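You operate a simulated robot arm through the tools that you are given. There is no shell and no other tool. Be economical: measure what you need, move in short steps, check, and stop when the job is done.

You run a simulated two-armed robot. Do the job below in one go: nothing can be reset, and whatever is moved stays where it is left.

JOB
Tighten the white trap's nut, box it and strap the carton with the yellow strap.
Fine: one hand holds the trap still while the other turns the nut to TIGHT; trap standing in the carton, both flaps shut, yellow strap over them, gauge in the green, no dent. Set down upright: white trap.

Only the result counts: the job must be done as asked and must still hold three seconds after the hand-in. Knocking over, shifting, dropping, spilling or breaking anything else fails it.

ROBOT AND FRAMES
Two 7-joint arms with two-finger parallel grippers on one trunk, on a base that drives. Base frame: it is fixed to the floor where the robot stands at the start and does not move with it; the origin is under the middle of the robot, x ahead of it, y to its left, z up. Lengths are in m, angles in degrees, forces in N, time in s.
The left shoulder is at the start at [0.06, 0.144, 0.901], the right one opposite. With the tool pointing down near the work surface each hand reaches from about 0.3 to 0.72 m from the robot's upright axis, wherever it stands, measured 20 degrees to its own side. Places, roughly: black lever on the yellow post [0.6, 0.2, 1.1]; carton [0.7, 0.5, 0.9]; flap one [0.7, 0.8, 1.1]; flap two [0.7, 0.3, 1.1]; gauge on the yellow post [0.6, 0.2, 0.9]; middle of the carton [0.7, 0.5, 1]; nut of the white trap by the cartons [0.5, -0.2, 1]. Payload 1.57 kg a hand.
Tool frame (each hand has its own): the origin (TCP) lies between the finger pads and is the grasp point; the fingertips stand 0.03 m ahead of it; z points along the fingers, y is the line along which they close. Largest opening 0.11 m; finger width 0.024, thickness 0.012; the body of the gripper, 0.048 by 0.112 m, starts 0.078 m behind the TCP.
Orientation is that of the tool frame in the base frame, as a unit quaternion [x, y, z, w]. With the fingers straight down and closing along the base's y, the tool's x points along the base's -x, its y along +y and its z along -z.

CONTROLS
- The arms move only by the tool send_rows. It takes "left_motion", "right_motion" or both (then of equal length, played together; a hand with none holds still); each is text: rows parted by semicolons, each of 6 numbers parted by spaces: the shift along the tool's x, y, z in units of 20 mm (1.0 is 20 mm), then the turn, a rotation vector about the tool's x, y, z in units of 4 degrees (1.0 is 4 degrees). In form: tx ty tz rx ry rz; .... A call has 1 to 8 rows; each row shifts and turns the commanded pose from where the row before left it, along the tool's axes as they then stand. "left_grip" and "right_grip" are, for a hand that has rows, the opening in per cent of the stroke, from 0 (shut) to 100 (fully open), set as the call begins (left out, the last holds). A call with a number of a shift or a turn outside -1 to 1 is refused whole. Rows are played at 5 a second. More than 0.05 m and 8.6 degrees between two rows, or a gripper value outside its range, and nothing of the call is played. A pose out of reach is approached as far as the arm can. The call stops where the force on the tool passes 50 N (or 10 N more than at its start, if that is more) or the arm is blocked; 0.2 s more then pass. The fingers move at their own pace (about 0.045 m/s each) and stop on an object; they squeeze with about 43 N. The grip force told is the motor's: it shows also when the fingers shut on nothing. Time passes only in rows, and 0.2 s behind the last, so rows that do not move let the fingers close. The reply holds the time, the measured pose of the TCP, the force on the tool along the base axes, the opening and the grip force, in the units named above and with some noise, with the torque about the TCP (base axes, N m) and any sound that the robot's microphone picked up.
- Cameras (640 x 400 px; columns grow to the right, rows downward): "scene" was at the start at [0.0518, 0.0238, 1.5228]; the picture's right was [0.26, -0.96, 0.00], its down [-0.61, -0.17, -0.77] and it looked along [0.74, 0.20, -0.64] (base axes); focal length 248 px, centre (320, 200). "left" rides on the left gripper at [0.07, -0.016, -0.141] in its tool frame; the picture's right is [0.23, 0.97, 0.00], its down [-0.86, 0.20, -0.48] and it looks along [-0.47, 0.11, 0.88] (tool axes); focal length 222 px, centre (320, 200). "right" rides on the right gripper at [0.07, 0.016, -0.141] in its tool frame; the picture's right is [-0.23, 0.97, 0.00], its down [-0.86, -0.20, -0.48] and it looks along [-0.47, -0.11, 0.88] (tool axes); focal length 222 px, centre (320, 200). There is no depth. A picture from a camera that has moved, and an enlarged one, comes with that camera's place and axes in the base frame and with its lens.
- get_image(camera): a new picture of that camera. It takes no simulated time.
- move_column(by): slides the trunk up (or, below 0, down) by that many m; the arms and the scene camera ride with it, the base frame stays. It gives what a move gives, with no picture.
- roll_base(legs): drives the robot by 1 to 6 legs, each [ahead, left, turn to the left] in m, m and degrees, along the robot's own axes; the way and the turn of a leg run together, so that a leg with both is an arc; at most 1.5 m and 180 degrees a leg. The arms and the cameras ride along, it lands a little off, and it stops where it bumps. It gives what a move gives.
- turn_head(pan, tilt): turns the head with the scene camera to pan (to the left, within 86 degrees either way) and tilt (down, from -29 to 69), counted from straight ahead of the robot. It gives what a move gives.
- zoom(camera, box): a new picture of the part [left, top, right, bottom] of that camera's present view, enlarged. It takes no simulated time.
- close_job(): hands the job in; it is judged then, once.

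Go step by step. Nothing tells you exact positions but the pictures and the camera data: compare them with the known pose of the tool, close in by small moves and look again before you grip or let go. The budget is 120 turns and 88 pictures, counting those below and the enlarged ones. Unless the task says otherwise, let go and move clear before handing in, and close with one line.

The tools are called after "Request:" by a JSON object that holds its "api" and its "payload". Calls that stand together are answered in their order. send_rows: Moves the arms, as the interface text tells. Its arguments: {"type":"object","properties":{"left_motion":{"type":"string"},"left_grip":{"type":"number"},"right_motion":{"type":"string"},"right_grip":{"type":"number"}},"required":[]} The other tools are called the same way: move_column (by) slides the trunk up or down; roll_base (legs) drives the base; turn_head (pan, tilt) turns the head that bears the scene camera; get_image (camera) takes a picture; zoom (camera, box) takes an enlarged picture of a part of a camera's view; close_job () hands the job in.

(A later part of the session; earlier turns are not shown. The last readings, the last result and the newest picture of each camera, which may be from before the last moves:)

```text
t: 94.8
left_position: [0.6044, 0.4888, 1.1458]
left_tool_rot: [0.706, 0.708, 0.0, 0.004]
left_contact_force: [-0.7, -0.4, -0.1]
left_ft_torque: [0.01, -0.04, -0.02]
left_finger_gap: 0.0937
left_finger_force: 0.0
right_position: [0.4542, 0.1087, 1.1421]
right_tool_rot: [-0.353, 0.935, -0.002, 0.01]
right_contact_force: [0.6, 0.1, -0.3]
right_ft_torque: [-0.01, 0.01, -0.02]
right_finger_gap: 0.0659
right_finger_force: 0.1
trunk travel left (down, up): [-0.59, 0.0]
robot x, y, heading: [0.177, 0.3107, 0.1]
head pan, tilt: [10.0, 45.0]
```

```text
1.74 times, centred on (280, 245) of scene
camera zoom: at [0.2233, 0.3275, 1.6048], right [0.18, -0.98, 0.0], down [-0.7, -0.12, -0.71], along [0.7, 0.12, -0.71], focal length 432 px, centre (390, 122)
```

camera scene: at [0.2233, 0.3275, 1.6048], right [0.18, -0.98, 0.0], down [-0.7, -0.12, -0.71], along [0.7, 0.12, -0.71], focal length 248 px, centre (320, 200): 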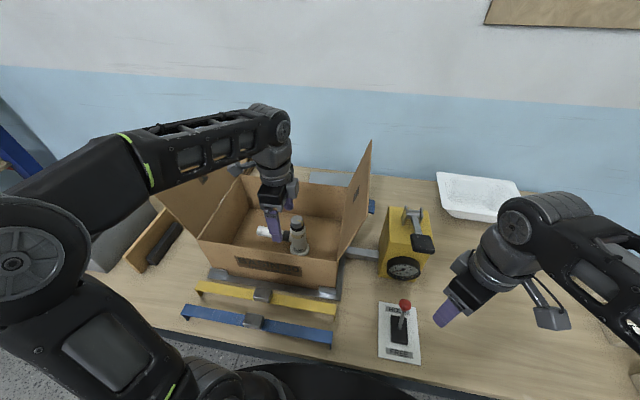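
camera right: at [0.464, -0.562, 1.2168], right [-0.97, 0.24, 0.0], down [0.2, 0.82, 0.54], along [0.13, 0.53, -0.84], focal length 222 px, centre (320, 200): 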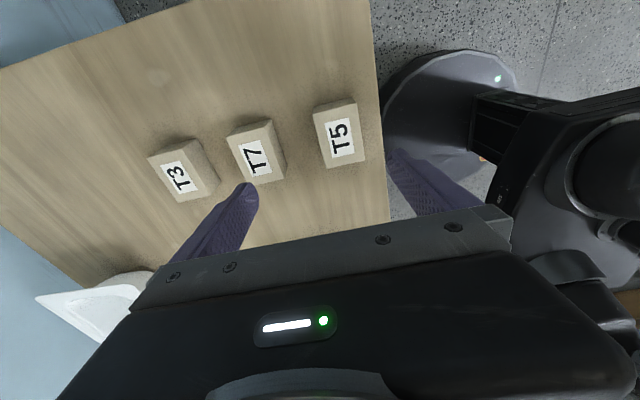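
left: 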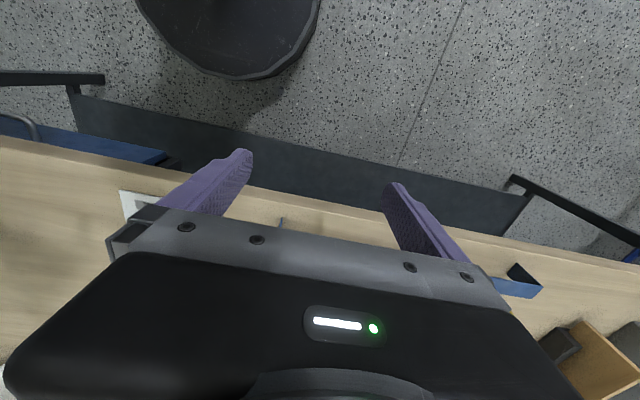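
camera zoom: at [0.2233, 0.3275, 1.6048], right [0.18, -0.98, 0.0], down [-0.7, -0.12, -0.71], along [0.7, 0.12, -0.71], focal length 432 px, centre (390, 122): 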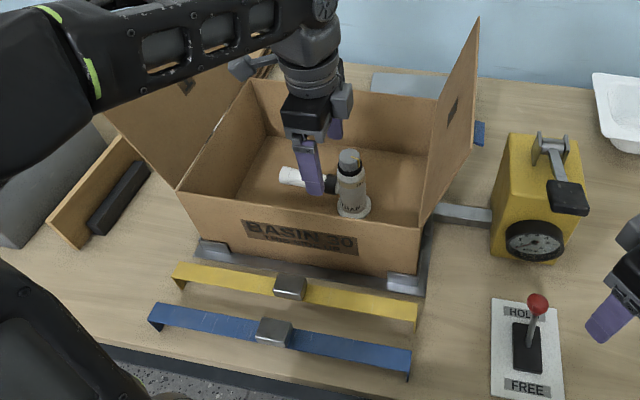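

The carton sits in a metal cradle with a side plate driven from the post; the straps are U-shaped, 0.43 m long, meant to lie along y over both flaps. First I clear the left hand and turn/tilt the right hand to push flap two shut from outside.

Request:
{"api": "send_rows", "payload": {"left_motion": "0 -1 0 0 0 0;0 -1 0 0 0 0;0 -1 0 0 0 0;0 -1 0 0 0 0;0 -1 0 0 0 0;0 -1 0 0 0 0;0 -1 0 0 0 0;0 -1 0 0 0 0", "right_motion": "0 0 0 0 0 -1;0 0 0 0 0 -1;0 0 0 0 0 -1;0 0 0 0 0 -1;0 0 0 0 0 -1;0 0 0 0 0 -1;0 0 0 0 0 -1;0 0 0 0 0 -1", "right_grip": 0}}

Request:
{"api": "send_rows", "payload": {"right_motion": "0 0 0 0 0 -1;0 0 0 0 0 -1;0 0 0 0 -1 -1;0 0 0 0 -1 0;0 0 0 0 -1 0;0 0 0 0 -1 0;0 0 0 0 -1 0;0 0 0 0 -1 0"}}

```text
t: 96.6
left_position: [0.4459, 0.4869, 1.1466]
left_tool_rot: [0.706, 0.708, 0.001, 0.004]
left_contact_force: [-0.4, -0.1, -0.7]
left_ft_torque: [0.0, -0.01, 0.01]
left_finger_gap: 0.0934
left_finger_force: 0.2
right_position: [0.4545, 0.1086, 1.1429]
right_tool_rot: [-0.598, 0.801, -0.005, 0.009]
right_contact_force: [-0.7, 0.9, 0.4]
right_ft_torque: [-0.01, 0.01, 0.02]
right_finger_gap: 0.0001
right_finger_force: 21.2
trunk travel left (down, up): [-0.59, 0.0]
robot x, y, heading: [0.176, 0.3127, 0.3]
head pan, tilt: [10.0, 45.0]
```

```text
t: 98.4
left_position: [0.4459, 0.4877, 1.1458]
left_tool_rot: [0.706, 0.708, 0.001, 0.003]
left_contact_force: [0.3, -0.7, 0.0]
left_ft_torque: [0.0, 0.0, -0.03]
left_finger_gap: 0.0934
left_finger_force: 0.1
right_position: [0.4537, 0.1081, 1.1427]
right_tool_rot: [-0.665, 0.717, 0.134, 0.162]
right_contact_force: [-0.9, 0.2, -0.5]
right_ft_torque: [0.01, 0.0, 0.01]
right_finger_gap: 0.0
right_finger_force: 21.1
trunk travel left (down, up): [-0.59, 0.0]
robot x, y, heading: [0.1759, 0.3101, -0.2]
head pan, tilt: [10.0, 45.0]
```

Request:
{"api": "send_rows", "payload": {"right_motion": "-0.95 0 0.3 0 0 0;-0.95 0 0.3 0 0 0;-0.95 0 0.36 0 0 0;-0.91 0 0.41 0 0 0;-0.91 0 0.41 0 0 0;-0.91 0 0.41 0 0 0;-0.91 0 0.41 0 0 0;0 0 0 0 0 0"}}

Request:
{"api": "send_rows", "payload": {"right_motion": "0 -1 0 0 0 0;0 -1 0 0 0 0;0 -1 0 0 0 0;0 -1 0 0 0 0;0 -1 0 0 0 0;0 -1 0 0 0 0;0 -1 0 0 0 0;0 -1 0 0 0 0"}}

Request:
{"api": "get_image", "payload": {"camera": "scene"}}

```text
t: 100.2
left_position: [0.4475, 0.4871, 1.1468]
left_tool_rot: [0.706, 0.708, 0.001, 0.002]
left_contact_force: [-0.6, 0.3, 0.1]
left_ft_torque: [-0.01, 0.01, 0.01]
left_finger_gap: 0.0935
left_finger_force: 0.0
right_position: [0.4648, 0.2461, 1.1502]
right_tool_rot: [-0.665, 0.716, 0.135, 0.162]
right_contact_force: [0.2, -0.3, 0.0]
right_ft_torque: [0.01, -0.02, -0.02]
right_finger_gap: 0.0
right_finger_force: 21.5
trunk travel left (down, up): [-0.59, 0.0]
robot x, y, heading: [0.1762, 0.3147, 0.1]
head pan, tilt: [10.0, 45.0]
```

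```text
t: 102.0
left_position: [0.4478, 0.4874, 1.1461]
left_tool_rot: [0.706, 0.708, 0.0, 0.003]
left_contact_force: [0.1, -0.6, 0.7]
left_ft_torque: [-0.02, -0.01, 0.0]
left_finger_gap: 0.0938
left_finger_force: 0.1
right_position: [0.6275, 0.2357, 1.1513]
right_tool_rot: [-0.665, 0.717, 0.135, 0.161]
right_contact_force: [0.0, 0.2, 0.8]
right_ft_torque: [0.01, 0.0, 0.01]
right_finger_gap: 0.0004
right_finger_force: 21.1
trunk travel left (down, up): [-0.59, 0.0]
robot x, y, heading: [0.1751, 0.3092, -0.3]
head pan, tilt: [10.0, 45.0]
```

```text
40 pictures are left
camera scene: at [0.2245, 0.3275, 1.6047], right [0.18, -0.98, 0.0], down [-0.7, -0.12, -0.71], along [0.7, 0.12, -0.71], focal length 248 px, centre (320, 200)
```

scene: 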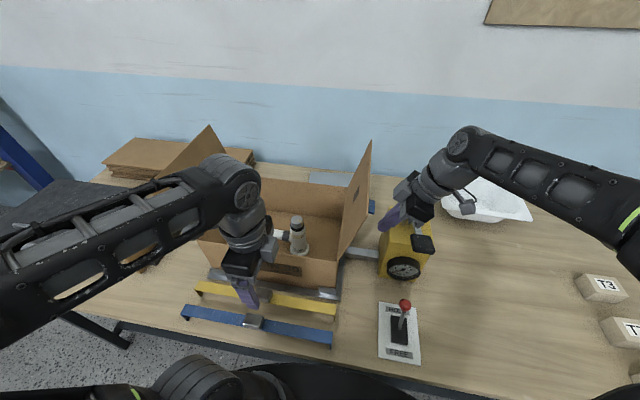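

The right fingertips are outside flap two. I push it over in +y.

Request:
{"api": "send_rows", "payload": {"right_motion": "-0.91 0 0.41 0 0 0;-0.91 0 0.41 0 0 0;-0.91 0 0.41 0 0 0;-0.91 0 0.41 0 0 0;-0.91 0 0.41 0 0 0;-0.91 0 0.41 0 0 0;-0.91 0 0.41 0 0 0;-0.91 0 0.41 0 0 0"}}

Request:
{"api": "get_image", "payload": {"camera": "scene"}}

```text
t: 103.8
left_position: [0.4478, 0.4888, 1.1457]
left_tool_rot: [0.706, 0.708, 0.001, 0.003]
left_contact_force: [-0.2, 0.1, -0.5]
left_ft_torque: [0.0, 0.01, 0.01]
left_finger_gap: 0.0935
left_finger_force: 0.1
right_position: [0.6387, 0.3913, 1.1507]
right_tool_rot: [-0.665, 0.717, 0.135, 0.162]
right_contact_force: [0.0, -0.2, -0.2]
right_ft_torque: [-0.03, 0.0, -0.01]
right_finger_gap: 0.0002
right_finger_force: 21.4
trunk travel left (down, up): [-0.59, 0.0]
robot x, y, heading: [0.1728, 0.3124, 0.0]
head pan, tilt: [10.0, 45.0]
```

```text
39 pictures are left
camera scene: at [0.2242, 0.3279, 1.6047], right [0.18, -0.98, 0.0], down [-0.7, -0.12, -0.71], along [0.7, 0.12, -0.71], focal length 248 px, centre (320, 200)
```

scene: 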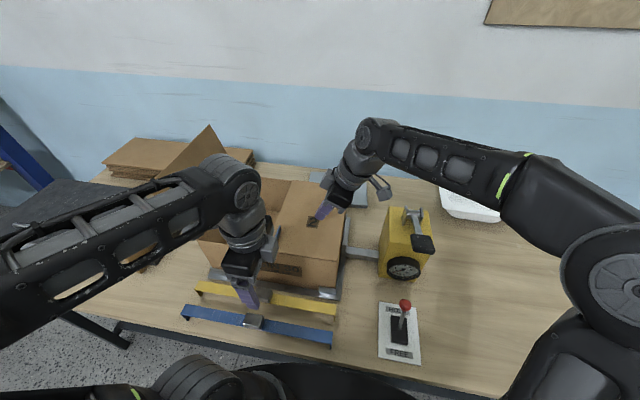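

Flap two fell shut. I zoom in on it before going to flap one.

Request:
{"api": "send_rows", "payload": {"right_motion": "0.91 0 -0.41 0 0 0;0.91 0 -0.41 0 0 0;0.91 0 -0.41 0 0 0;0.91 0 -0.41 0 0 0;0.91 0 -0.41 0 0 0;0.91 0 -0.41 0 0 0;0.91 0 -0.41 0 0 0;0.91 0 -0.41 0 0 0", "left_motion": "0 -1 0 0 0 0;0 0 0 0 0 0;0 0 0 0 0 0;0 0 0 0 0 0;0 0 0 0 0 0;0 0 0 0 0 0;0 0 0 0 0 0;0 0 0 0 0 0"}}

Request:
{"api": "zoom", "payload": {"camera": "scene", "box": [190, 120, 390, 310]}}

```text
t: 105.6
left_position: [0.4265, 0.4868, 1.1456]
left_tool_rot: [0.706, 0.708, 0.001, 0.003]
left_contact_force: [-0.4, 0.1, 0.3]
left_ft_torque: [-0.02, -0.01, -0.01]
left_finger_gap: 0.0937
left_finger_force: 0.0
right_position: [0.6249, 0.236, 1.1532]
right_tool_rot: [-0.665, 0.716, 0.134, 0.161]
right_contact_force: [0.4, -0.1, -0.3]
right_ft_torque: [-0.02, 0.02, 0.02]
right_finger_gap: 0.0003
right_finger_force: 20.9
trunk travel left (down, up): [-0.59, 0.0]
robot x, y, heading: [0.1744, 0.3137, -0.1]
head pan, tilt: [10.0, 45.0]
```

```text
2.11 times, centred on (290, 215) of scene
camera zoom: at [0.2238, 0.327, 1.6048], right [0.18, -0.98, 0.0], down [-0.7, -0.12, -0.71], along [0.7, 0.12, -0.71], focal length 523 px, centre (383, 168)
```

zoom: 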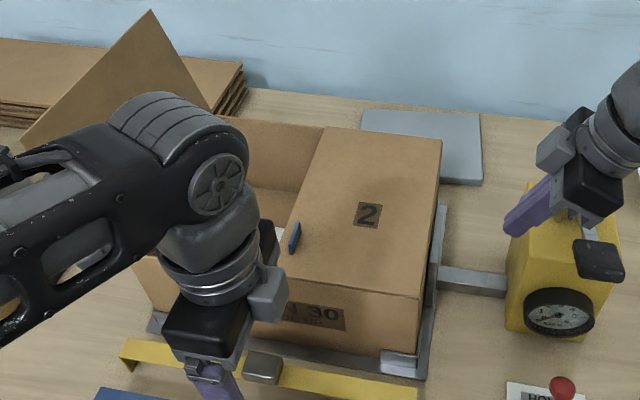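

Flap two is shut flat, its blue tab sits at x ≈ 0.63, so the strap should go at x ≈ 0.73. Now I retract the right hand, drive left, and set the left hand outside flap one.

Request:
{"api": "send_rows", "payload": {"right_motion": "0 1 0 0 0 0;0 1 0 0 0 0;0 1 0 0 0 0;0 1 0 0 0 0;0 1 0 0 0 0;0 1 0 0 0 0;0 1 0 0 0 0;0 1 0 0 0 0", "left_motion": "0 -0.5 0 0 -1 0;0 0 0 0 -1 0;0 0 0 0 -1 0;0 0 0 0 -1 0;0 0 0 0 -1 0;0 0 0 0 -1 0;0 0 0 0 0 0;0 0 0 0 0 0", "left_grip": 0}}

Request:
{"api": "roll_base", "payload": {"legs": [[0, 0.29, 0]]}}

Request:
{"api": "turn_head", "payload": {"pan": 5, "tilt": 45}}

Request:
{"api": "get_image", "payload": {"camera": "scene"}}

```text
t: 107.4
left_position: [0.4174, 0.4868, 1.1433]
left_tool_rot: [0.691, 0.692, -0.147, 0.15]
left_contact_force: [-0.1, -0.5, 0.2]
left_ft_torque: [-0.01, 0.01, 0.02]
left_finger_gap: 0.0001
left_finger_force: 21.2
right_position: [0.4646, 0.2467, 1.1499]
right_tool_rot: [-0.665, 0.717, 0.134, 0.162]
right_contact_force: [-0.8, -0.6, 0.3]
right_ft_torque: [-0.01, 0.0, -0.01]
right_finger_gap: 0.0
right_finger_force: 21.7
trunk travel left (down, up): [-0.59, 0.0]
robot x, y, heading: [0.1751, 0.3123, 0.4]
head pan, tilt: [10.0, 45.0]
```

```text
t: 109.5
left_position: [0.4166, 0.7882, 1.1435]
left_tool_rot: [0.691, 0.692, -0.146, 0.15]
left_contact_force: [0.3, 0.2, -0.3]
left_ft_torque: [-0.03, 0.01, 0.01]
left_finger_gap: 0.0001
left_finger_force: 21.2
right_position: [0.4654, 0.5489, 1.1484]
right_tool_rot: [-0.666, 0.716, 0.135, 0.161]
right_contact_force: [-0.7, 0.6, 0.2]
right_ft_torque: [-0.02, -0.02, 0.05]
right_finger_gap: 0.0
right_finger_force: 21.7
trunk travel left (down, up): [-0.59, 0.0]
robot x, y, heading: [0.1744, 0.6112, 0.0]
head pan, tilt: [10.0, 45.0]
```

```text
t: 110.1
left_position: [0.4159, 0.7875, 1.1434]
left_tool_rot: [0.691, 0.691, -0.146, 0.151]
left_contact_force: [0.5, -0.2, -0.5]
left_ft_torque: [-0.01, 0.01, 0.02]
left_finger_gap: 0.0
left_finger_force: 21.2
right_position: [0.4652, 0.5462, 1.1484]
right_tool_rot: [-0.665, 0.717, 0.134, 0.161]
right_contact_force: [1.2, 0.2, -1.5]
right_ft_torque: [-0.02, -0.01, 0.01]
right_finger_gap: 0.0
right_finger_force: 21.5
trunk travel left (down, up): [-0.59, 0.0]
robot x, y, heading: [0.1742, 0.6112, 0.2]
head pan, tilt: [5.0, 45.0]
```

```text
37 pictures are left
camera scene: at [0.2241, 0.6205, 1.6047], right [0.09, -1.0, 0.0], down [-0.7, -0.06, -0.71], along [0.7, 0.06, -0.71], focal length 248 px, centre (320, 200)
```

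scene: 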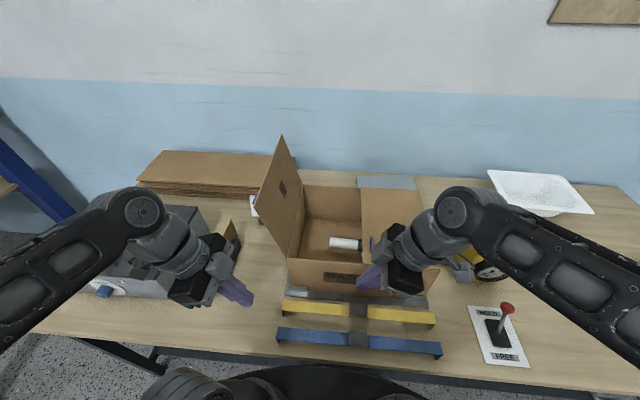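

Flap one is clear. The left hand goes outside it, forward, then pushes in -y.

Request:
{"api": "send_rows", "payload": {"left_motion": "0.91 0 -0.41 0 0 0;0.91 0 -0.41 0 0 0;0.91 0 -0.41 0 0 0;0.91 0 -0.41 0 0 0;0.91 0 -0.41 0 0 0;0.5 1 -0.2 0 0 0;0 1 0 0 0 0;0 1 0 0 0 0"}}

Request:
{"api": "send_rows", "payload": {"left_motion": "0 1 0 0 0 0;0 1 0 0 0 0;0 1 0 0 0 0;0 1 0 0 0 0;0 1 0 0 0 0;0 1 0 0 0 0;0 1 0 0 0 0;0 1 0 0 0 0"}}

Request:
{"api": "get_image", "payload": {"camera": "scene"}}

```text
t: 111.9
left_position: [0.4862, 0.8945, 1.128]
left_tool_rot: [0.69, 0.693, -0.146, 0.15]
left_contact_force: [0.2, 0.1, 0.2]
left_ft_torque: [0.05, 0.01, -0.02]
left_finger_gap: 0.0001
left_finger_force: 21.4
left hand out of reach, approached as far as the arm can: row 3, 4, 5
right_position: [0.4663, 0.5479, 1.1493]
right_tool_rot: [-0.665, 0.717, 0.135, 0.161]
right_contact_force: [1.5, -0.2, -0.5]
right_ft_torque: [0.01, 0.0, -0.01]
right_finger_gap: 0.0
right_finger_force: 21.5
trunk travel left (down, up): [-0.59, 0.0]
robot x, y, heading: [0.173, 0.6088, 0.2]
head pan, tilt: [5.0, 45.0]
```

```text
t: 113.7
left_position: [0.6478, 0.8941, 1.1313]
left_tool_rot: [0.691, 0.692, -0.146, 0.15]
left_contact_force: [0.3, 0.3, -0.3]
left_ft_torque: [0.03, 0.01, -0.01]
left_finger_gap: 0.0
left_finger_force: 21.3
right_position: [0.4659, 0.548, 1.1492]
right_tool_rot: [-0.665, 0.717, 0.135, 0.161]
right_contact_force: [-0.7, 0.3, -0.3]
right_ft_torque: [-0.03, -0.02, 0.03]
right_finger_gap: 0.0004
right_finger_force: 21.5
trunk travel left (down, up): [-0.59, 0.0]
robot x, y, heading: [0.1745, 0.6137, 0.1]
head pan, tilt: [5.0, 45.0]
```

```text
36 pictures are left
camera scene: at [0.2249, 0.6207, 1.6047], right [0.09, -1.0, 0.0], down [-0.7, -0.06, -0.71], along [0.7, 0.06, -0.71], focal length 248 px, centre (320, 200)
```

scene: 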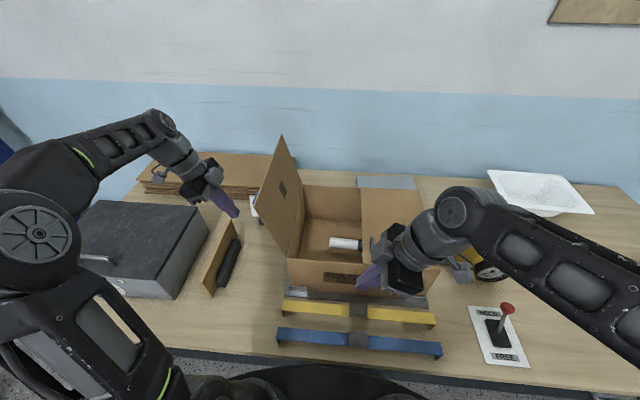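

Request:
{"api": "send_rows", "payload": {"left_motion": "-0.91 0 0.41 0 0 0;-0.91 0 0.41 0 0 0;-0.91 0 0.41 0 0 0;-0.91 0 0.41 0 0 0;-0.91 0 0.41 0 0 0;-0.91 0 0.41 0 0 0;-0.91 0 0.41 0 0 0;-0.91 0 0.41 0 0 0"}}

Request:
{"api": "send_rows", "payload": {"left_motion": "-0.91 0 0.41 0 0 0;-0.91 0 0.41 0 0 0;0 0 0 0 0 0;0 0 0 0 0 0;0 0 0 0 0 0"}}

Request:
{"api": "get_image", "payload": {"camera": "scene"}}

```text
t: 115.5
left_position: [0.6454, 0.7347, 1.129]
left_tool_rot: [0.692, 0.691, -0.146, 0.15]
left_contact_force: [-0.8, 0.6, -0.2]
left_ft_torque: [0.02, -0.03, 0.01]
left_finger_gap: 0.0
left_finger_force: 21.6
right_position: [0.4648, 0.5479, 1.1487]
right_tool_rot: [-0.665, 0.717, 0.134, 0.162]
right_contact_force: [-0.2, 0.3, -0.3]
right_ft_torque: [0.0, -0.01, 0.02]
right_finger_gap: 0.0005
right_finger_force: 21.3
trunk travel left (down, up): [-0.59, 0.0]
robot x, y, heading: [0.1716, 0.6129, 0.3]
head pan, tilt: [5.0, 45.0]
```

```text
t: 116.7
left_position: [0.6466, 0.6949, 1.1273]
left_tool_rot: [0.691, 0.692, -0.146, 0.15]
left_contact_force: [0.6, 0.6, 0.6]
left_ft_torque: [-0.02, 0.02, -0.04]
left_finger_gap: 0.0
left_finger_force: 21.3
right_position: [0.4647, 0.5469, 1.1493]
right_tool_rot: [-0.665, 0.717, 0.134, 0.162]
right_contact_force: [-1.0, 0.4, -0.4]
right_ft_torque: [-0.01, 0.0, 0.02]
right_finger_gap: 0.0002
right_finger_force: 21.5
trunk travel left (down, up): [-0.59, 0.0]
robot x, y, heading: [0.1724, 0.6092, 0.1]
head pan, tilt: [5.0, 45.0]
```

```text
35 pictures are left
camera scene: at [0.2242, 0.6208, 1.6047], right [0.09, -1.0, 0.0], down [-0.7, -0.06, -0.71], along [0.7, 0.06, -0.71], focal length 248 px, centre (320, 200)
```

scene: 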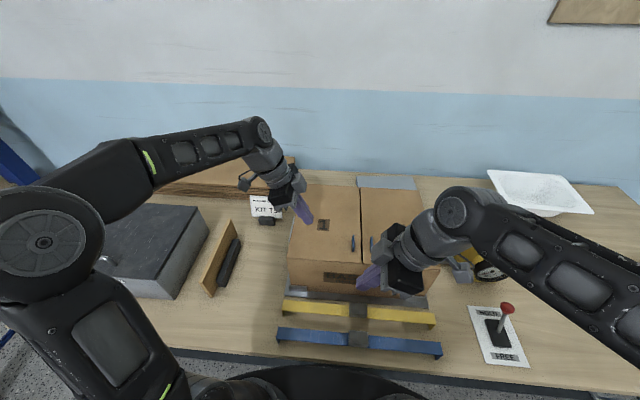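

Both flaps look shut. A sign behind reads "KIT T…"; I zoom in on it and on the flaps.

Request:
{"api": "zoom", "payload": {"camera": "scene", "box": [235, 170, 335, 240]}}

Request:
{"api": "zoom", "payload": {"camera": "scene", "box": [260, 170, 460, 370]}}

```text
5.71 times, centred on (285, 205) of scene
camera zoom: at [0.2242, 0.6208, 1.6047], right [0.09, -1.0, 0.0], down [-0.7, -0.06, -0.71], along [0.7, 0.06, -0.71], focal length 1419 px, centre (520, 171)
```

zoom: 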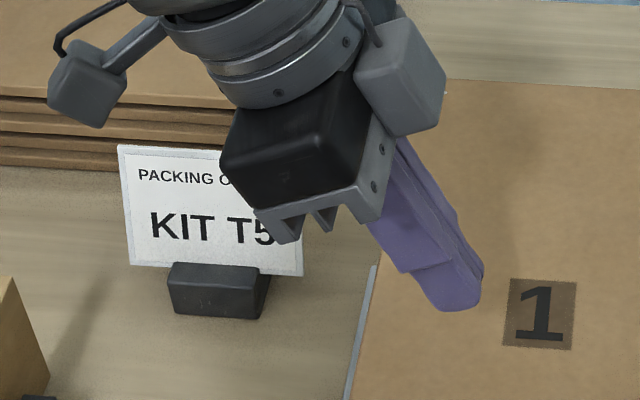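

```text
2.00 times, centred on (360, 270) of scene
camera zoom: at [0.2242, 0.6208, 1.6047], right [0.09, -1.0, 0.0], down [-0.7, -0.06, -0.71], along [0.7, 0.06, -0.71], focal length 497 px, centre (240, 60)
```

zoom: 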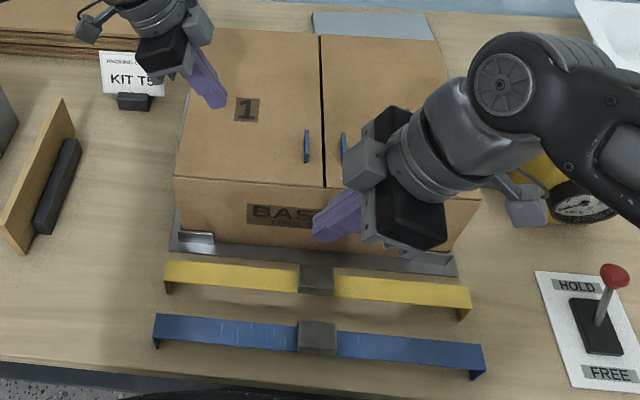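

Flaps are shut (each has a blue tab at x ≈ 0.63). The yellow strap lies along y at x ≈ 0.506, centre y ≈ 0.538, with a buckle in the middle. I clear the right hand and bring the left hand upright over the buckle.

Request:
{"api": "send_rows", "payload": {"right_motion": "0.91 0 -0.41 0 0 0;0.91 0 -0.41 0 0 0;0.91 0 -0.41 0 0 0;0.91 0 -0.41 0 0 0;0.91 0 -0.41 0 0 0;0.91 0 -0.41 0 0 0;0.91 0 -0.41 0 0 0;0.91 0 -0.41 0 0 0", "left_motion": "0 0 0 0 1 0;0 0 0 0 1 0;0 0 0 0 1 0;0 0 0 0 1 0;0 0 0 0 1 0;0 -1 0 0 1 0;0 -1 0 0 0 0;0 -1 0 0 0 0", "left_grip": 70}}

Request:
{"api": "send_rows", "payload": {"right_motion": "0.91 0 -0.41 0 0 0;0.91 0 -0.41 0 0 0;0.91 0 -0.41 0 0 0;0.91 0 -0.41 0 0 0;0.91 0 -0.41 0 0 0;0.91 0 -0.41 0 0 0;0.91 0 -0.41 0 0 0;0.91 0 -0.41 0 0 0", "left_motion": "-1 -1 0 0 0 0;-1 -1 0 0 0 0;-1 -1 0 0 0 0;-1 -1 0 0 0 0;-1 0 0 0 0 0;-1 0 0 0 0 0;-1 0 0 0 0 0;-0.8 0 0 0 0 0"}}

Request:
{"api": "get_image", "payload": {"camera": "scene"}}

```text
t: 118.5
left_position: [0.5851, 0.6944, 1.1266]
left_tool_rot: [0.706, 0.709, 0.002, 0.003]
left_contact_force: [-0.6, -0.7, 0.3]
left_ft_torque: [-0.02, -0.01, -0.02]
left_finger_gap: 0.0771
left_finger_force: 0.1
right_position: [0.4504, 0.3875, 1.1489]
right_tool_rot: [-0.665, 0.717, 0.134, 0.162]
right_contact_force: [0.9, 0.2, 0.5]
right_ft_torque: [0.0, -0.03, 0.0]
right_finger_gap: 0.0
right_finger_force: 21.2
trunk travel left (down, up): [-0.59, 0.0]
robot x, y, heading: [0.1773, 0.6133, 0.2]
head pan, tilt: [5.0, 45.0]
```

```text
t: 120.3
left_position: [0.5061, 0.5383, 1.128]
left_tool_rot: [0.706, 0.708, 0.001, 0.004]
left_contact_force: [0.1, 0.7, 0.6]
left_ft_torque: [0.0, -0.01, -0.02]
left_finger_gap: 0.0771
left_finger_force: 0.0
right_position: [0.4534, 0.2504, 1.1228]
right_tool_rot: [-0.665, 0.716, 0.135, 0.162]
right_contact_force: [-0.1, 0.3, 1.0]
right_ft_torque: [0.0, 0.03, -0.02]
right_finger_gap: 0.0
right_finger_force: 21.1
right hand out of reach, approached as far as the arm can: row 4, 5, 6, 8
trunk travel left (down, up): [-0.59, 0.0]
robot x, y, heading: [0.1748, 0.6121, -0.1]
head pan, tilt: [5.0, 45.0]
```

```text
32 pictures are left
camera scene: at [0.2242, 0.6197, 1.6047], right [0.09, -1.0, 0.0], down [-0.7, -0.06, -0.71], along [0.7, 0.06, -0.71], focal length 248 px, centre (320, 200)
```

scene: 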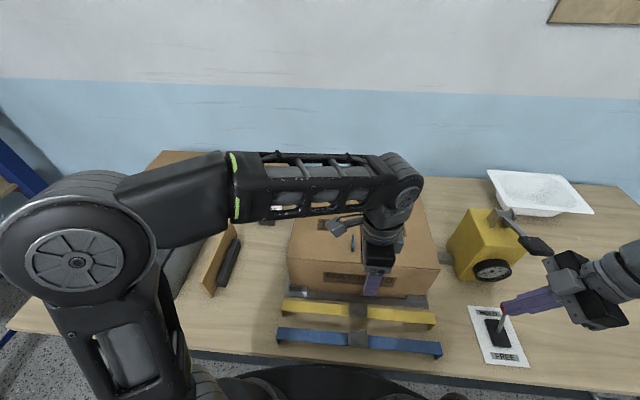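

Request:
{"api": "send_rows", "payload": {"left_motion": "0 0 1 0 0 0;0 0 1 0 0 0;0 0 1 0 0 0;0 0 1 0 0 0;0 0 1 0 0 0;0 0 1 0 0 0;0 0 1 0 0 0;0 0 1 0 0 0"}}

Request:
{"api": "zoom", "payload": {"camera": "scene", "box": [260, 230, 460, 370]}}

```text
t: 122.1
left_position: [0.5103, 0.5357, 0.9669]
left_tool_rot: [0.706, 0.708, 0.0, 0.002]
left_contact_force: [-0.6, 0.2, 0.3]
left_ft_torque: [0.02, -0.01, -0.01]
left_finger_gap: 0.0771
left_finger_force: 0.0
right_position: [0.4542, 0.2507, 1.1236]
right_tool_rot: [-0.665, 0.717, 0.134, 0.161]
right_contact_force: [0.0, 0.2, 0.3]
right_ft_torque: [0.0, 0.03, 0.02]
right_finger_gap: 0.0
right_finger_force: 21.2
trunk travel left (down, up): [-0.59, 0.0]
robot x, y, heading: [0.1732, 0.6123, -0.0]
head pan, tilt: [5.0, 45.0]
```

```text
2.86 times, centred on (360, 300) of scene
camera zoom: at [0.2245, 0.6203, 1.6048], right [0.09, -1.0, 0.0], down [-0.7, -0.06, -0.71], along [0.7, 0.06, -0.71], focal length 709 px, centre (206, -86)
```

zoom: 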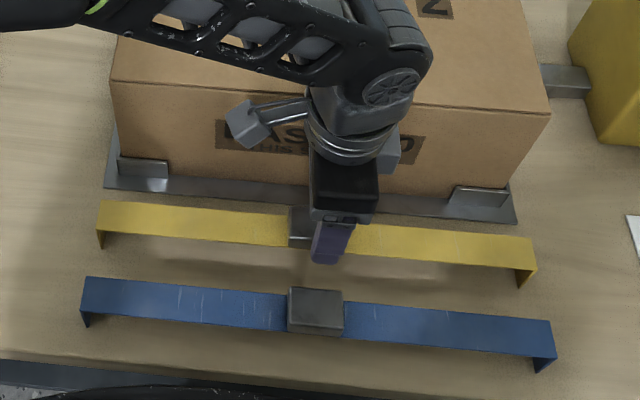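

The strap's top is near z 0.893, its centre at x ≈ 0.50. I correct x by -10 mm, descend to straddle the buckle, and close.

Request:
{"api": "send_rows", "payload": {"left_motion": "0 -0.45 1 0 0 0;0 0 1 0 0 0;0 0 1 0 0 0;0 0 0 0 0 0"}}

Request:
{"api": "zoom", "payload": {"camera": "scene", "box": [310, 270, 410, 350]}}

```text
t: 123.1
left_position: [0.5003, 0.5353, 0.9048]
left_tool_rot: [0.705, 0.709, 0.001, 0.003]
left_contact_force: [-0.8, 1.2, -0.5]
left_ft_torque: [0.0, 0.01, -0.01]
left_finger_gap: 0.0771
left_finger_force: 0.0
right_position: [0.4535, 0.2515, 1.123]
right_tool_rot: [-0.665, 0.716, 0.134, 0.162]
right_contact_force: [0.2, 0.2, -0.2]
right_ft_torque: [0.03, 0.01, 0.0]
right_finger_gap: 0.0
right_finger_force: 21.3
trunk travel left (down, up): [-0.59, 0.0]
robot x, y, heading: [0.1727, 0.6164, 0.2]
head pan, tilt: [5.0, 45.0]
```

```text
5.00 times, centred on (360, 310) of scene
camera zoom: at [0.224, 0.6208, 1.6048], right [0.09, -1.0, 0.0], down [-0.7, -0.06, -0.71], along [0.7, 0.06, -0.71], focal length 1242 px, centre (120, -350)
```

zoom: 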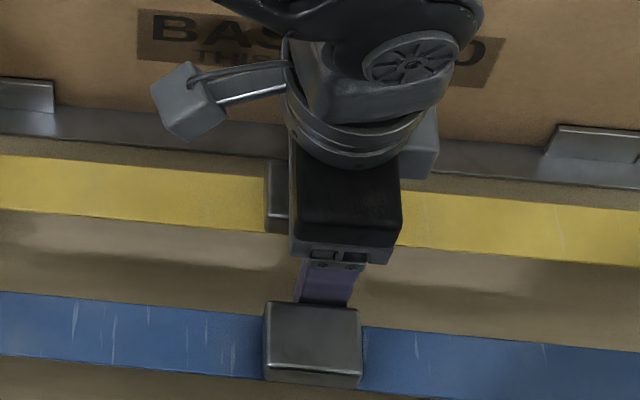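

Request:
{"api": "send_rows", "payload": {"left_motion": "0 0 0 0 0 0;0 0 0 0 0 0;0 0 0 0 0 0;0 0 0 0 0 0;0 0 0 0 0 0", "left_grip": 0}}

Request:
{"api": "send_rows", "payload": {"left_motion": "0 0 -1 0 0 0;0 0 -1 0 0 0;0 0 0 0 0 0"}}

Request:
{"api": "zoom", "payload": {"camera": "scene", "box": [260, 230, 460, 370]}}

```text
t: 124.3
left_position: [0.5013, 0.5353, 0.9063]
left_tool_rot: [0.706, 0.708, 0.0, 0.003]
left_contact_force: [-0.3, -0.4, -0.6]
left_ft_torque: [0.11, 0.03, -0.04]
left_finger_gap: 0.0319
left_finger_force: 35.3
right_position: [0.4534, 0.2521, 1.1227]
right_tool_rot: [-0.665, 0.717, 0.135, 0.162]
right_contact_force: [-0.9, -0.8, 0.6]
right_ft_torque: [0.04, 0.01, 0.01]
right_finger_gap: 0.0
right_finger_force: 21.3
trunk travel left (down, up): [-0.59, 0.0]
robot x, y, heading: [0.1778, 0.6109, 0.2]
head pan, tilt: [5.0, 45.0]
```

```text
t: 125.1
left_position: [0.4986, 0.5377, 0.9466]
left_tool_rot: [0.706, 0.708, -0.001, 0.001]
left_contact_force: [0.2, 0.3, -1.5]
left_ft_torque: [-0.04, -0.01, -0.01]
left_finger_gap: 0.0314
left_finger_force: 39.9
right_position: [0.453, 0.2509, 1.1226]
right_tool_rot: [-0.664, 0.717, 0.134, 0.161]
right_contact_force: [-0.2, 0.4, -0.4]
right_ft_torque: [-0.03, 0.0, -0.01]
right_finger_gap: 0.0
right_finger_force: 21.6
trunk travel left (down, up): [-0.59, 0.0]
robot x, y, heading: [0.1741, 0.6085, 0.1]
head pan, tilt: [5.0, 45.0]
```

```text
2.86 times, centred on (360, 300) of scene
camera zoom: at [0.2244, 0.6205, 1.6047], right [0.09, -1.0, 0.0], down [-0.7, -0.06, -0.71], along [0.7, 0.06, -0.71], focal length 709 px, centre (206, -86)
```

zoom: 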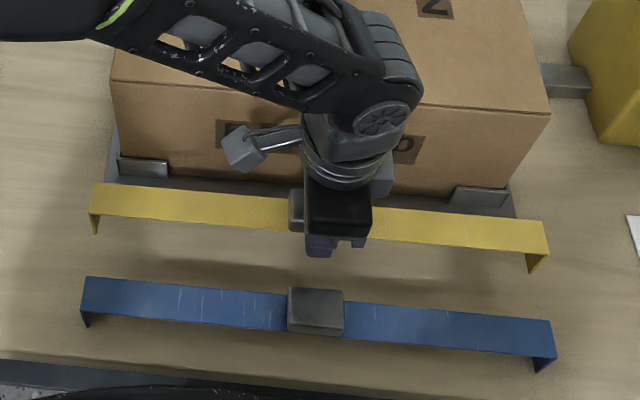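

The strap is lifted level. I raise it further and carry it forward over the carton at x ≈ 0.72.

Request:
{"api": "send_rows", "payload": {"left_motion": "0 0 -1 0 0 0;0 0 -1 0 0 0;0 0 -1 0 0 0;0 0 -1 0 0 0;0 0 -1 0 0 0;0 0 -1 0 0 0;0 0 -1 0 0 0;0 0 -1 0 0 0"}}

Request:
{"api": "send_rows", "payload": {"left_motion": "0 1 0 0 0 0;0 1 0 0 0 0;0 1 0 0 0 0;0 1 0 0 0 0;0 1 0 0 0 0;0 1 0 0 0 0;0 1 0 0 0 0;0 1 0 0 0 0"}}

Request:
{"api": "send_rows", "payload": {"left_motion": "0 1 0 0 0 0;0 1 0 0 0 0;0 1 0 0 0 0;0 0 0 0 0 0"}}

Request:
{"api": "zoom", "payload": {"camera": "scene", "box": [260, 140, 460, 310]}}

```text
t: 126.9
left_position: [0.4981, 0.5374, 1.109]
left_tool_rot: [0.706, 0.708, -0.001, 0.003]
left_contact_force: [-0.5, 0.1, -1.2]
left_ft_torque: [-0.03, 0.02, 0.0]
left_finger_gap: 0.0314
left_finger_force: 41.1
right_position: [0.453, 0.2515, 1.1221]
right_tool_rot: [-0.665, 0.717, 0.135, 0.161]
right_contact_force: [-0.3, 0.6, -0.1]
right_ft_torque: [0.05, 0.03, 0.03]
right_finger_gap: 0.0
right_finger_force: 21.5
trunk travel left (down, up): [-0.59, 0.0]
robot x, y, heading: [0.1741, 0.6112, 0.2]
head pan, tilt: [5.0, 45.0]
```

```text
t: 128.7
left_position: [0.66, 0.5398, 1.1091]
left_tool_rot: [0.706, 0.708, 0.0, 0.003]
left_contact_force: [0.0, 0.2, -3.1]
left_ft_torque: [0.03, 0.03, -0.01]
left_finger_gap: 0.0317
left_finger_force: 40.4
right_position: [0.4546, 0.2516, 1.123]
right_tool_rot: [-0.664, 0.717, 0.134, 0.162]
right_contact_force: [-0.5, -0.1, 0.9]
right_ft_torque: [0.02, 0.02, 0.03]
right_finger_gap: 0.0002
right_finger_force: 21.3
trunk travel left (down, up): [-0.59, 0.0]
robot x, y, heading: [0.1761, 0.6131, 0.1]
head pan, tilt: [5.0, 45.0]
```

```text
t: 129.7
left_position: [0.7072, 0.5379, 1.1121]
left_tool_rot: [0.706, 0.708, 0.001, 0.003]
left_contact_force: [-0.7, -0.5, -0.5]
left_ft_torque: [-0.04, -0.02, -0.02]
left_finger_gap: 0.0315
left_finger_force: 39.7
left hand out of reach, approached as far as the arm can: row 3
right_position: [0.4532, 0.2508, 1.1221]
right_tool_rot: [-0.664, 0.717, 0.135, 0.162]
right_contact_force: [0.2, 0.0, -0.2]
right_ft_torque: [0.01, 0.0, -0.01]
right_finger_gap: 0.0
right_finger_force: 22.0
trunk travel left (down, up): [-0.59, 0.0]
robot x, y, heading: [0.1744, 0.6145, 0.0]
head pan, tilt: [5.0, 45.0]
```

```text
2.35 times, centred on (360, 225) of scene
camera zoom: at [0.2243, 0.6204, 1.6048], right [0.09, -1.0, 0.0], down [-0.7, -0.06, -0.71], along [0.7, 0.06, -0.71], focal length 584 px, centre (226, 141)
```

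zoom: 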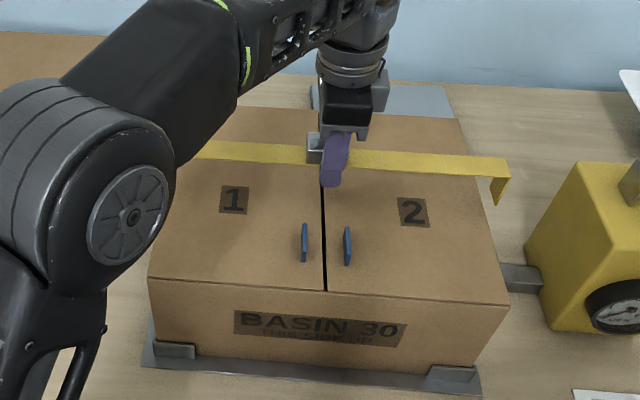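

The strap hovers over the middle. I shift 5 mm in -y for centring, lower to just above engagement, and check the leg at the right edge.

Request:
{"api": "send_rows", "payload": {"left_motion": "-0.25 0 0.5 0 0 0;0 0 1 0 0 0;0 0 0 0 0 0"}}

Request:
{"api": "zoom", "payload": {"camera": "scene", "box": [380, 180, 440, 230]}}

Request:
{"api": "zoom", "payload": {"camera": "scene", "box": [270, 160, 350, 240]}}

```text
t: 130.5
left_position: [0.7083, 0.5337, 1.0782]
left_tool_rot: [0.706, 0.708, 0.001, 0.002]
left_contact_force: [-0.9, -0.2, -1.0]
left_ft_torque: [0.01, -0.02, -0.01]
left_finger_gap: 0.0316
left_finger_force: 40.2
right_position: [0.4541, 0.2514, 1.1235]
right_tool_rot: [-0.665, 0.717, 0.134, 0.161]
right_contact_force: [0.4, -0.1, 0.2]
right_ft_torque: [-0.03, 0.03, 0.04]
right_finger_gap: 0.0
right_finger_force: 21.6
trunk travel left (down, up): [-0.59, 0.0]
robot x, y, heading: [0.173, 0.6127, 0.1]
head pan, tilt: [5.0, 45.0]
```

```text
8.00 times, centred on (410, 205) of scene
camera zoom: at [0.2241, 0.6205, 1.6048], right [0.09, -1.0, 0.0], down [-0.7, -0.06, -0.71], along [0.7, 0.06, -0.71], focal length 1986 px, centre (-400, 160)
```

zoom: 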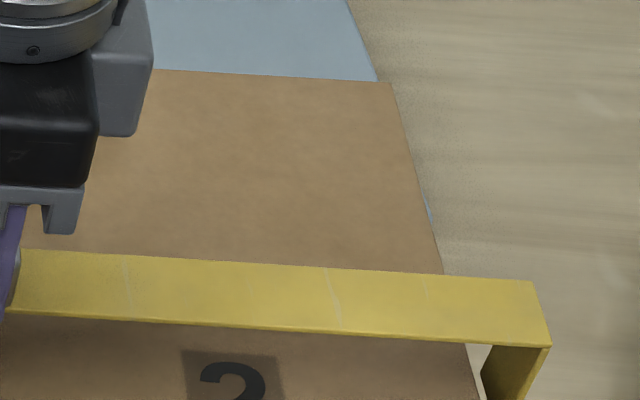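

```text
5.00 times, centred on (310, 200) of scene
camera zoom: at [0.2241, 0.6205, 1.6048], right [0.09, -1.0, 0.0], down [-0.7, -0.06, -0.71], along [0.7, 0.06, -0.71], focal length 1242 px, centre (370, 200)
```

zoom: 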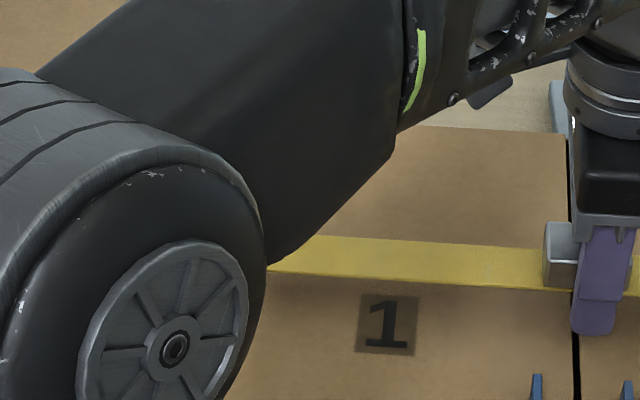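

The right leg clears the edge by only ~2–3 mm, so I shift 6 mm more in -y and lower gently.

Request:
{"api": "send_rows", "payload": {"left_motion": "-0.3 0 0 0 0 0;0 0 0.5 0 0 0;0 0 0.5 0 0 0;0 0 0.3 0 0 0;0 0 0 0 0 0"}}

Request:
{"api": "zoom", "payload": {"camera": "scene", "box": [340, 170, 440, 250]}}

```text
t: 131.5
left_position: [0.7071, 0.5291, 1.0688]
left_tool_rot: [0.706, 0.708, 0.003, 0.013]
left_contact_force: [-8.5, 8.0, 18.0]
left_ft_torque: [0.38, 0.35, -0.06]
left_finger_gap: 0.0314
left_finger_force: 40.3
right_position: [0.4505, 0.2529, 1.1239]
right_tool_rot: [-0.665, 0.716, 0.133, 0.162]
right_contact_force: [0.2, 0.0, -0.5]
right_ft_torque: [0.02, -0.01, 0.01]
right_finger_gap: 0.0
right_finger_force: 20.6
trunk travel left (down, up): [-0.59, 0.0]
robot x, y, heading: [0.1727, 0.6152, 0.2]
head pan, tilt: [5.0, 45.0]
stopped in row 4 (left hand): the force on the tool passed its limit (the readings are from after the stop); the commanded pose is now the measured one
```

```text
5.00 times, centred on (390, 210) of scene
camera zoom: at [0.2194, 0.6224, 1.6053], right [0.09, -1.0, 0.0], down [-0.7, -0.06, -0.71], along [0.71, 0.06, -0.7], focal length 1242 px, centre (-30, 150)
```

zoom: 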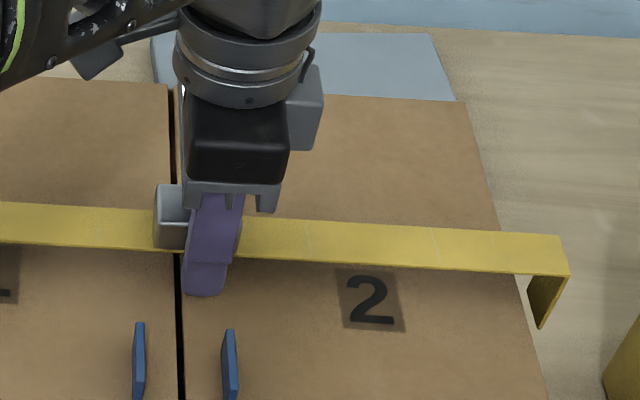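

Contact came at TCP 1.069: the fingertips (14 mm below the strap's underside) touch the flaps, and the legs are already past the edges. I recentre 4 mm, ease up slightly, and release.

Request:
{"api": "send_rows", "payload": {"left_motion": "0.2 0 -0.15 0 0 0;0 0 0 0 0 0;0 0 0 0 0 0"}}

Request:
{"api": "zoom", "payload": {"camera": "scene", "box": [270, 170, 440, 300]}}

```text
t: 132.3
left_position: [0.7077, 0.5289, 1.068]
left_tool_rot: [0.706, 0.708, 0.003, 0.013]
left_contact_force: [-2.7, -5.3, 19.8]
left_ft_torque: [-0.15, 0.28, 0.12]
left_finger_gap: 0.0314
left_finger_force: 40.1
right_position: [0.4494, 0.2515, 1.1226]
right_tool_rot: [-0.665, 0.717, 0.133, 0.163]
right_contact_force: [0.4, -0.5, 0.4]
right_ft_torque: [0.0, -0.03, 0.04]
right_finger_gap: 0.0002
right_finger_force: 21.1
trunk travel left (down, up): [-0.59, 0.0]
robot x, y, heading: [0.1756, 0.6124, 0.1]
head pan, tilt: [5.0, 45.0]
```

```text
3.08 times, centred on (355, 235) of scene
camera zoom: at [0.2206, 0.6201, 1.605], right [0.09, -1.0, 0.0], down [-0.7, -0.06, -0.71], along [0.71, 0.06, -0.71], focal length 764 px, centre (212, 92)
```

zoom: 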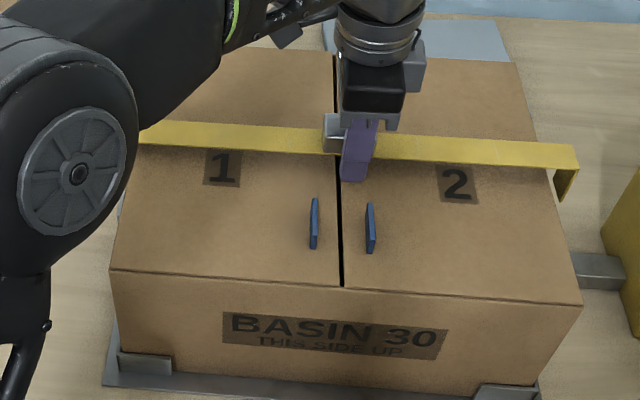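

Force remains and y seems blocked, so the left leg may be resting on flap one's edge. I lift 10 mm, shift +3 mm, and lower again in small steps.

Request:
{"api": "send_rows", "payload": {"left_motion": "0 0 -0.5 0 0 0;0.15 0 -0.2 0 0 0;0 0 0 0 0 0"}}

Request:
{"api": "get_image", "payload": {"camera": "right"}}

```text
t: 133.1
left_position: [0.7075, 0.5321, 1.0771]
left_tool_rot: [0.707, 0.708, 0.001, 0.009]
left_contact_force: [-2.1, -14.4, -0.5]
left_ft_torque: [-0.43, 0.28, 0.26]
left_finger_gap: 0.0317
left_finger_force: 41.2
right_position: [0.4525, 0.2503, 1.1224]
right_tool_rot: [-0.665, 0.717, 0.135, 0.162]
right_contact_force: [0.2, -0.6, 0.7]
right_ft_torque: [-0.03, 0.01, 0.0]
right_finger_gap: 0.0002
right_finger_force: 21.0
trunk travel left (down, up): [-0.59, 0.0]
robot x, y, heading: [0.1728, 0.6128, 0.1]
head pan, tilt: [5.0, 45.0]
```

```text
23 pictures are left
camera right: at [0.4254, 0.1304, 1.2223], right [-0.96, 0.28, 0.07], down [0.23, 0.57, 0.79], along [0.19, 0.77, -0.61], focal length 222 px, centre (320, 200)
```

right: 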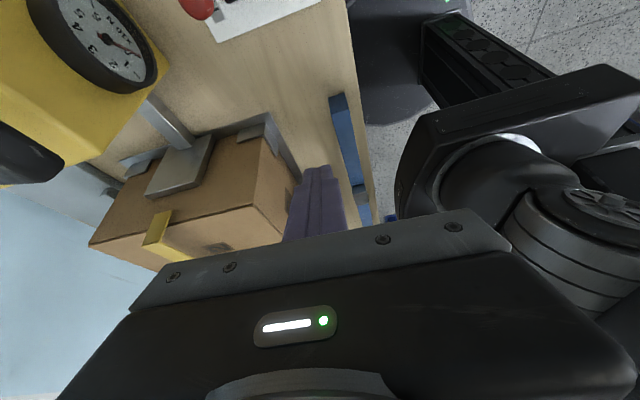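

Request:
{"api": "zoom", "payload": {"camera": "right", "box": [60, 80, 320, 280]}}

```text
2.00 times, centred on (190, 180) of right
camera zoom: at [0.4254, 0.1304, 1.2223], right [-0.96, 0.28, 0.07], down [0.23, 0.57, 0.79], along [0.19, 0.77, -0.61], focal length 444 px, centre (580, 240)
```

zoom: 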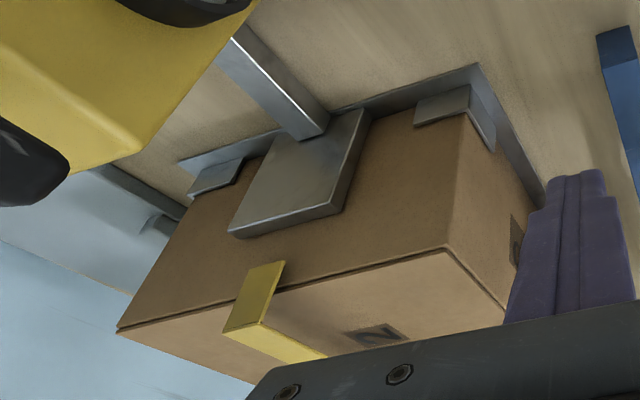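

The right leg hangs over the side near its contact, and the press plate bears on that same side; the strap seems a hair too tight, so the lever press probably has to squeeze the carton first. I look at the gauge and lever closely.

Request:
{"api": "zoom", "payload": {"camera": "scene", "box": [430, 195, 550, 295]}}

Request:
{"api": "zoom", "payload": {"camera": "right", "box": [0, 0, 180, 190]}}

```text
4.00 times, centred on (490, 245) of scene
camera zoom: at [0.2238, 0.6185, 1.6047], right [0.09, -1.0, 0.0], down [-0.7, -0.06, -0.71], along [0.7, 0.06, -0.71], focal length 993 px, centre (-360, 20)
```

zoom: 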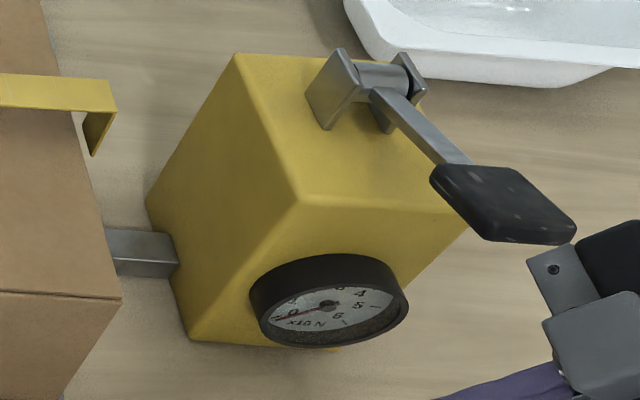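

```text
2.11 times, centred on (90, 95) of right
camera zoom: at [0.4254, 0.1304, 1.2223], right [-0.96, 0.28, 0.07], down [0.23, 0.57, 0.79], along [0.19, 0.77, -0.61], focal length 468 px, centre (804, 421)
```

zoom: 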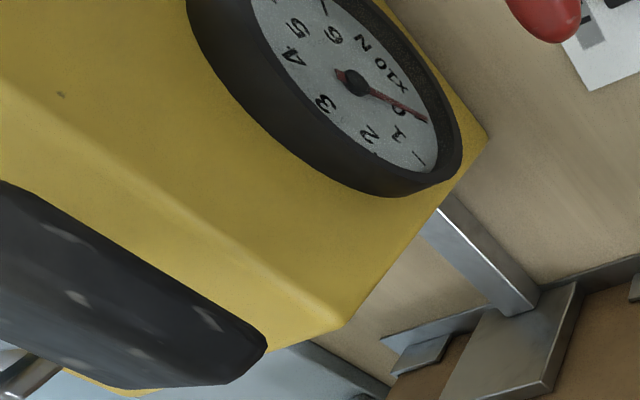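

The gauge reads 0 and the lever handle (front, about x 0.65, y 0.13, z 1.1) is up. I lift the strap, pull it back over the front, and move the base right so the right hand can work the lever while the left keeps the strap.

Request:
{"api": "send_rows", "payload": {"left_motion": "-0.15 0 -1 0 0 0;0 0 -0.8 0 0.3 0;0 -1 0 0 0 0;0 -1 0 0 0 0;0 -1 0 0 0 0;0 -1 0 0 0 0;0 -1 0 0 0 0;0 -1 0 0 0 0"}}

Request:
{"api": "send_rows", "payload": {"left_motion": "0 -1 0 0 0 0;0 -1 0 0 0 0;0 -1 0 0 0 0;0 -1 0 0 0 0;0 0 0 0 0 0", "right_motion": "0 0.5 0 0 0 0;0 0.5 0 0 0 0;0 0.5 0 0 0 0;0 0 0 0 0 0;0 0 0 0 0 0"}}

Request:
{"api": "roll_base", "payload": {"legs": [[0, -0.25, 0]]}}

Request:
{"api": "get_image", "payload": {"camera": "scene"}}

```text
t: 134.9
left_position: [0.588, 0.5297, 1.1034]
left_tool_rot: [0.706, 0.708, 0.01, 0.002]
left_contact_force: [-0.8, -0.7, -0.8]
left_ft_torque: [0.02, -0.03, 0.01]
left_finger_gap: 0.0313
left_finger_force: 40.6
left hand out of reach, approached as far as the arm can: row 2
right_position: [0.452, 0.2522, 1.1223]
right_tool_rot: [-0.665, 0.717, 0.134, 0.163]
right_contact_force: [0.5, -0.3, 0.8]
right_ft_torque: [0.0, -0.03, 0.0]
right_finger_gap: 0.0001
right_finger_force: 21.1
trunk travel left (down, up): [-0.59, 0.0]
robot x, y, heading: [0.1748, 0.6122, 0.1]
head pan, tilt: [5.0, 45.0]
```

```text
t: 136.1
left_position: [0.5121, 0.5314, 1.1037]
left_tool_rot: [0.706, 0.708, 0.009, 0.002]
left_contact_force: [0.8, -0.8, -0.6]
left_ft_torque: [-0.02, 0.01, 0.04]
left_finger_gap: 0.0316
left_finger_force: 40.1
right_position: [0.4237, 0.2539, 1.1197]
right_tool_rot: [-0.664, 0.717, 0.134, 0.162]
right_contact_force: [0.7, 0.2, -0.2]
right_ft_torque: [0.01, 0.02, 0.01]
right_finger_gap: 0.0003
right_finger_force: 21.1
trunk travel left (down, up): [-0.59, 0.0]
robot x, y, heading: [0.1734, 0.6108, 0.3]
head pan, tilt: [5.0, 45.0]
```

```text
t: 137.9
left_position: [0.5105, 0.278, 1.1039]
left_tool_rot: [0.708, 0.706, 0.01, 0.001]
left_contact_force: [0.6, -0.5, -0.6]
left_ft_torque: [0.03, 0.03, -0.01]
left_finger_gap: 0.0316
left_finger_force: 40.2
right_position: [0.422, 0.0008, 1.1196]
right_tool_rot: [-0.664, 0.718, 0.134, 0.162]
right_contact_force: [-0.3, -0.5, -0.1]
right_ft_torque: [0.04, 0.01, -0.01]
right_finger_gap: 0.0
right_finger_force: 21.2
trunk travel left (down, up): [-0.59, 0.0]
robot x, y, heading: [0.1751, 0.3623, -0.0]
head pan, tilt: [5.0, 45.0]
```

```text
19 pictures are left
camera scene: at [0.2243, 0.3677, 1.6047], right [0.09, -1.0, 0.0], down [-0.7, -0.06, -0.71], along [0.7, 0.06, -0.71], focal length 248 px, centre (320, 200)
```

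scene: 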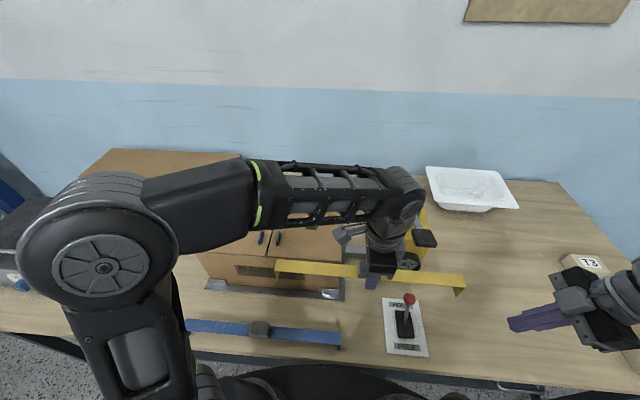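

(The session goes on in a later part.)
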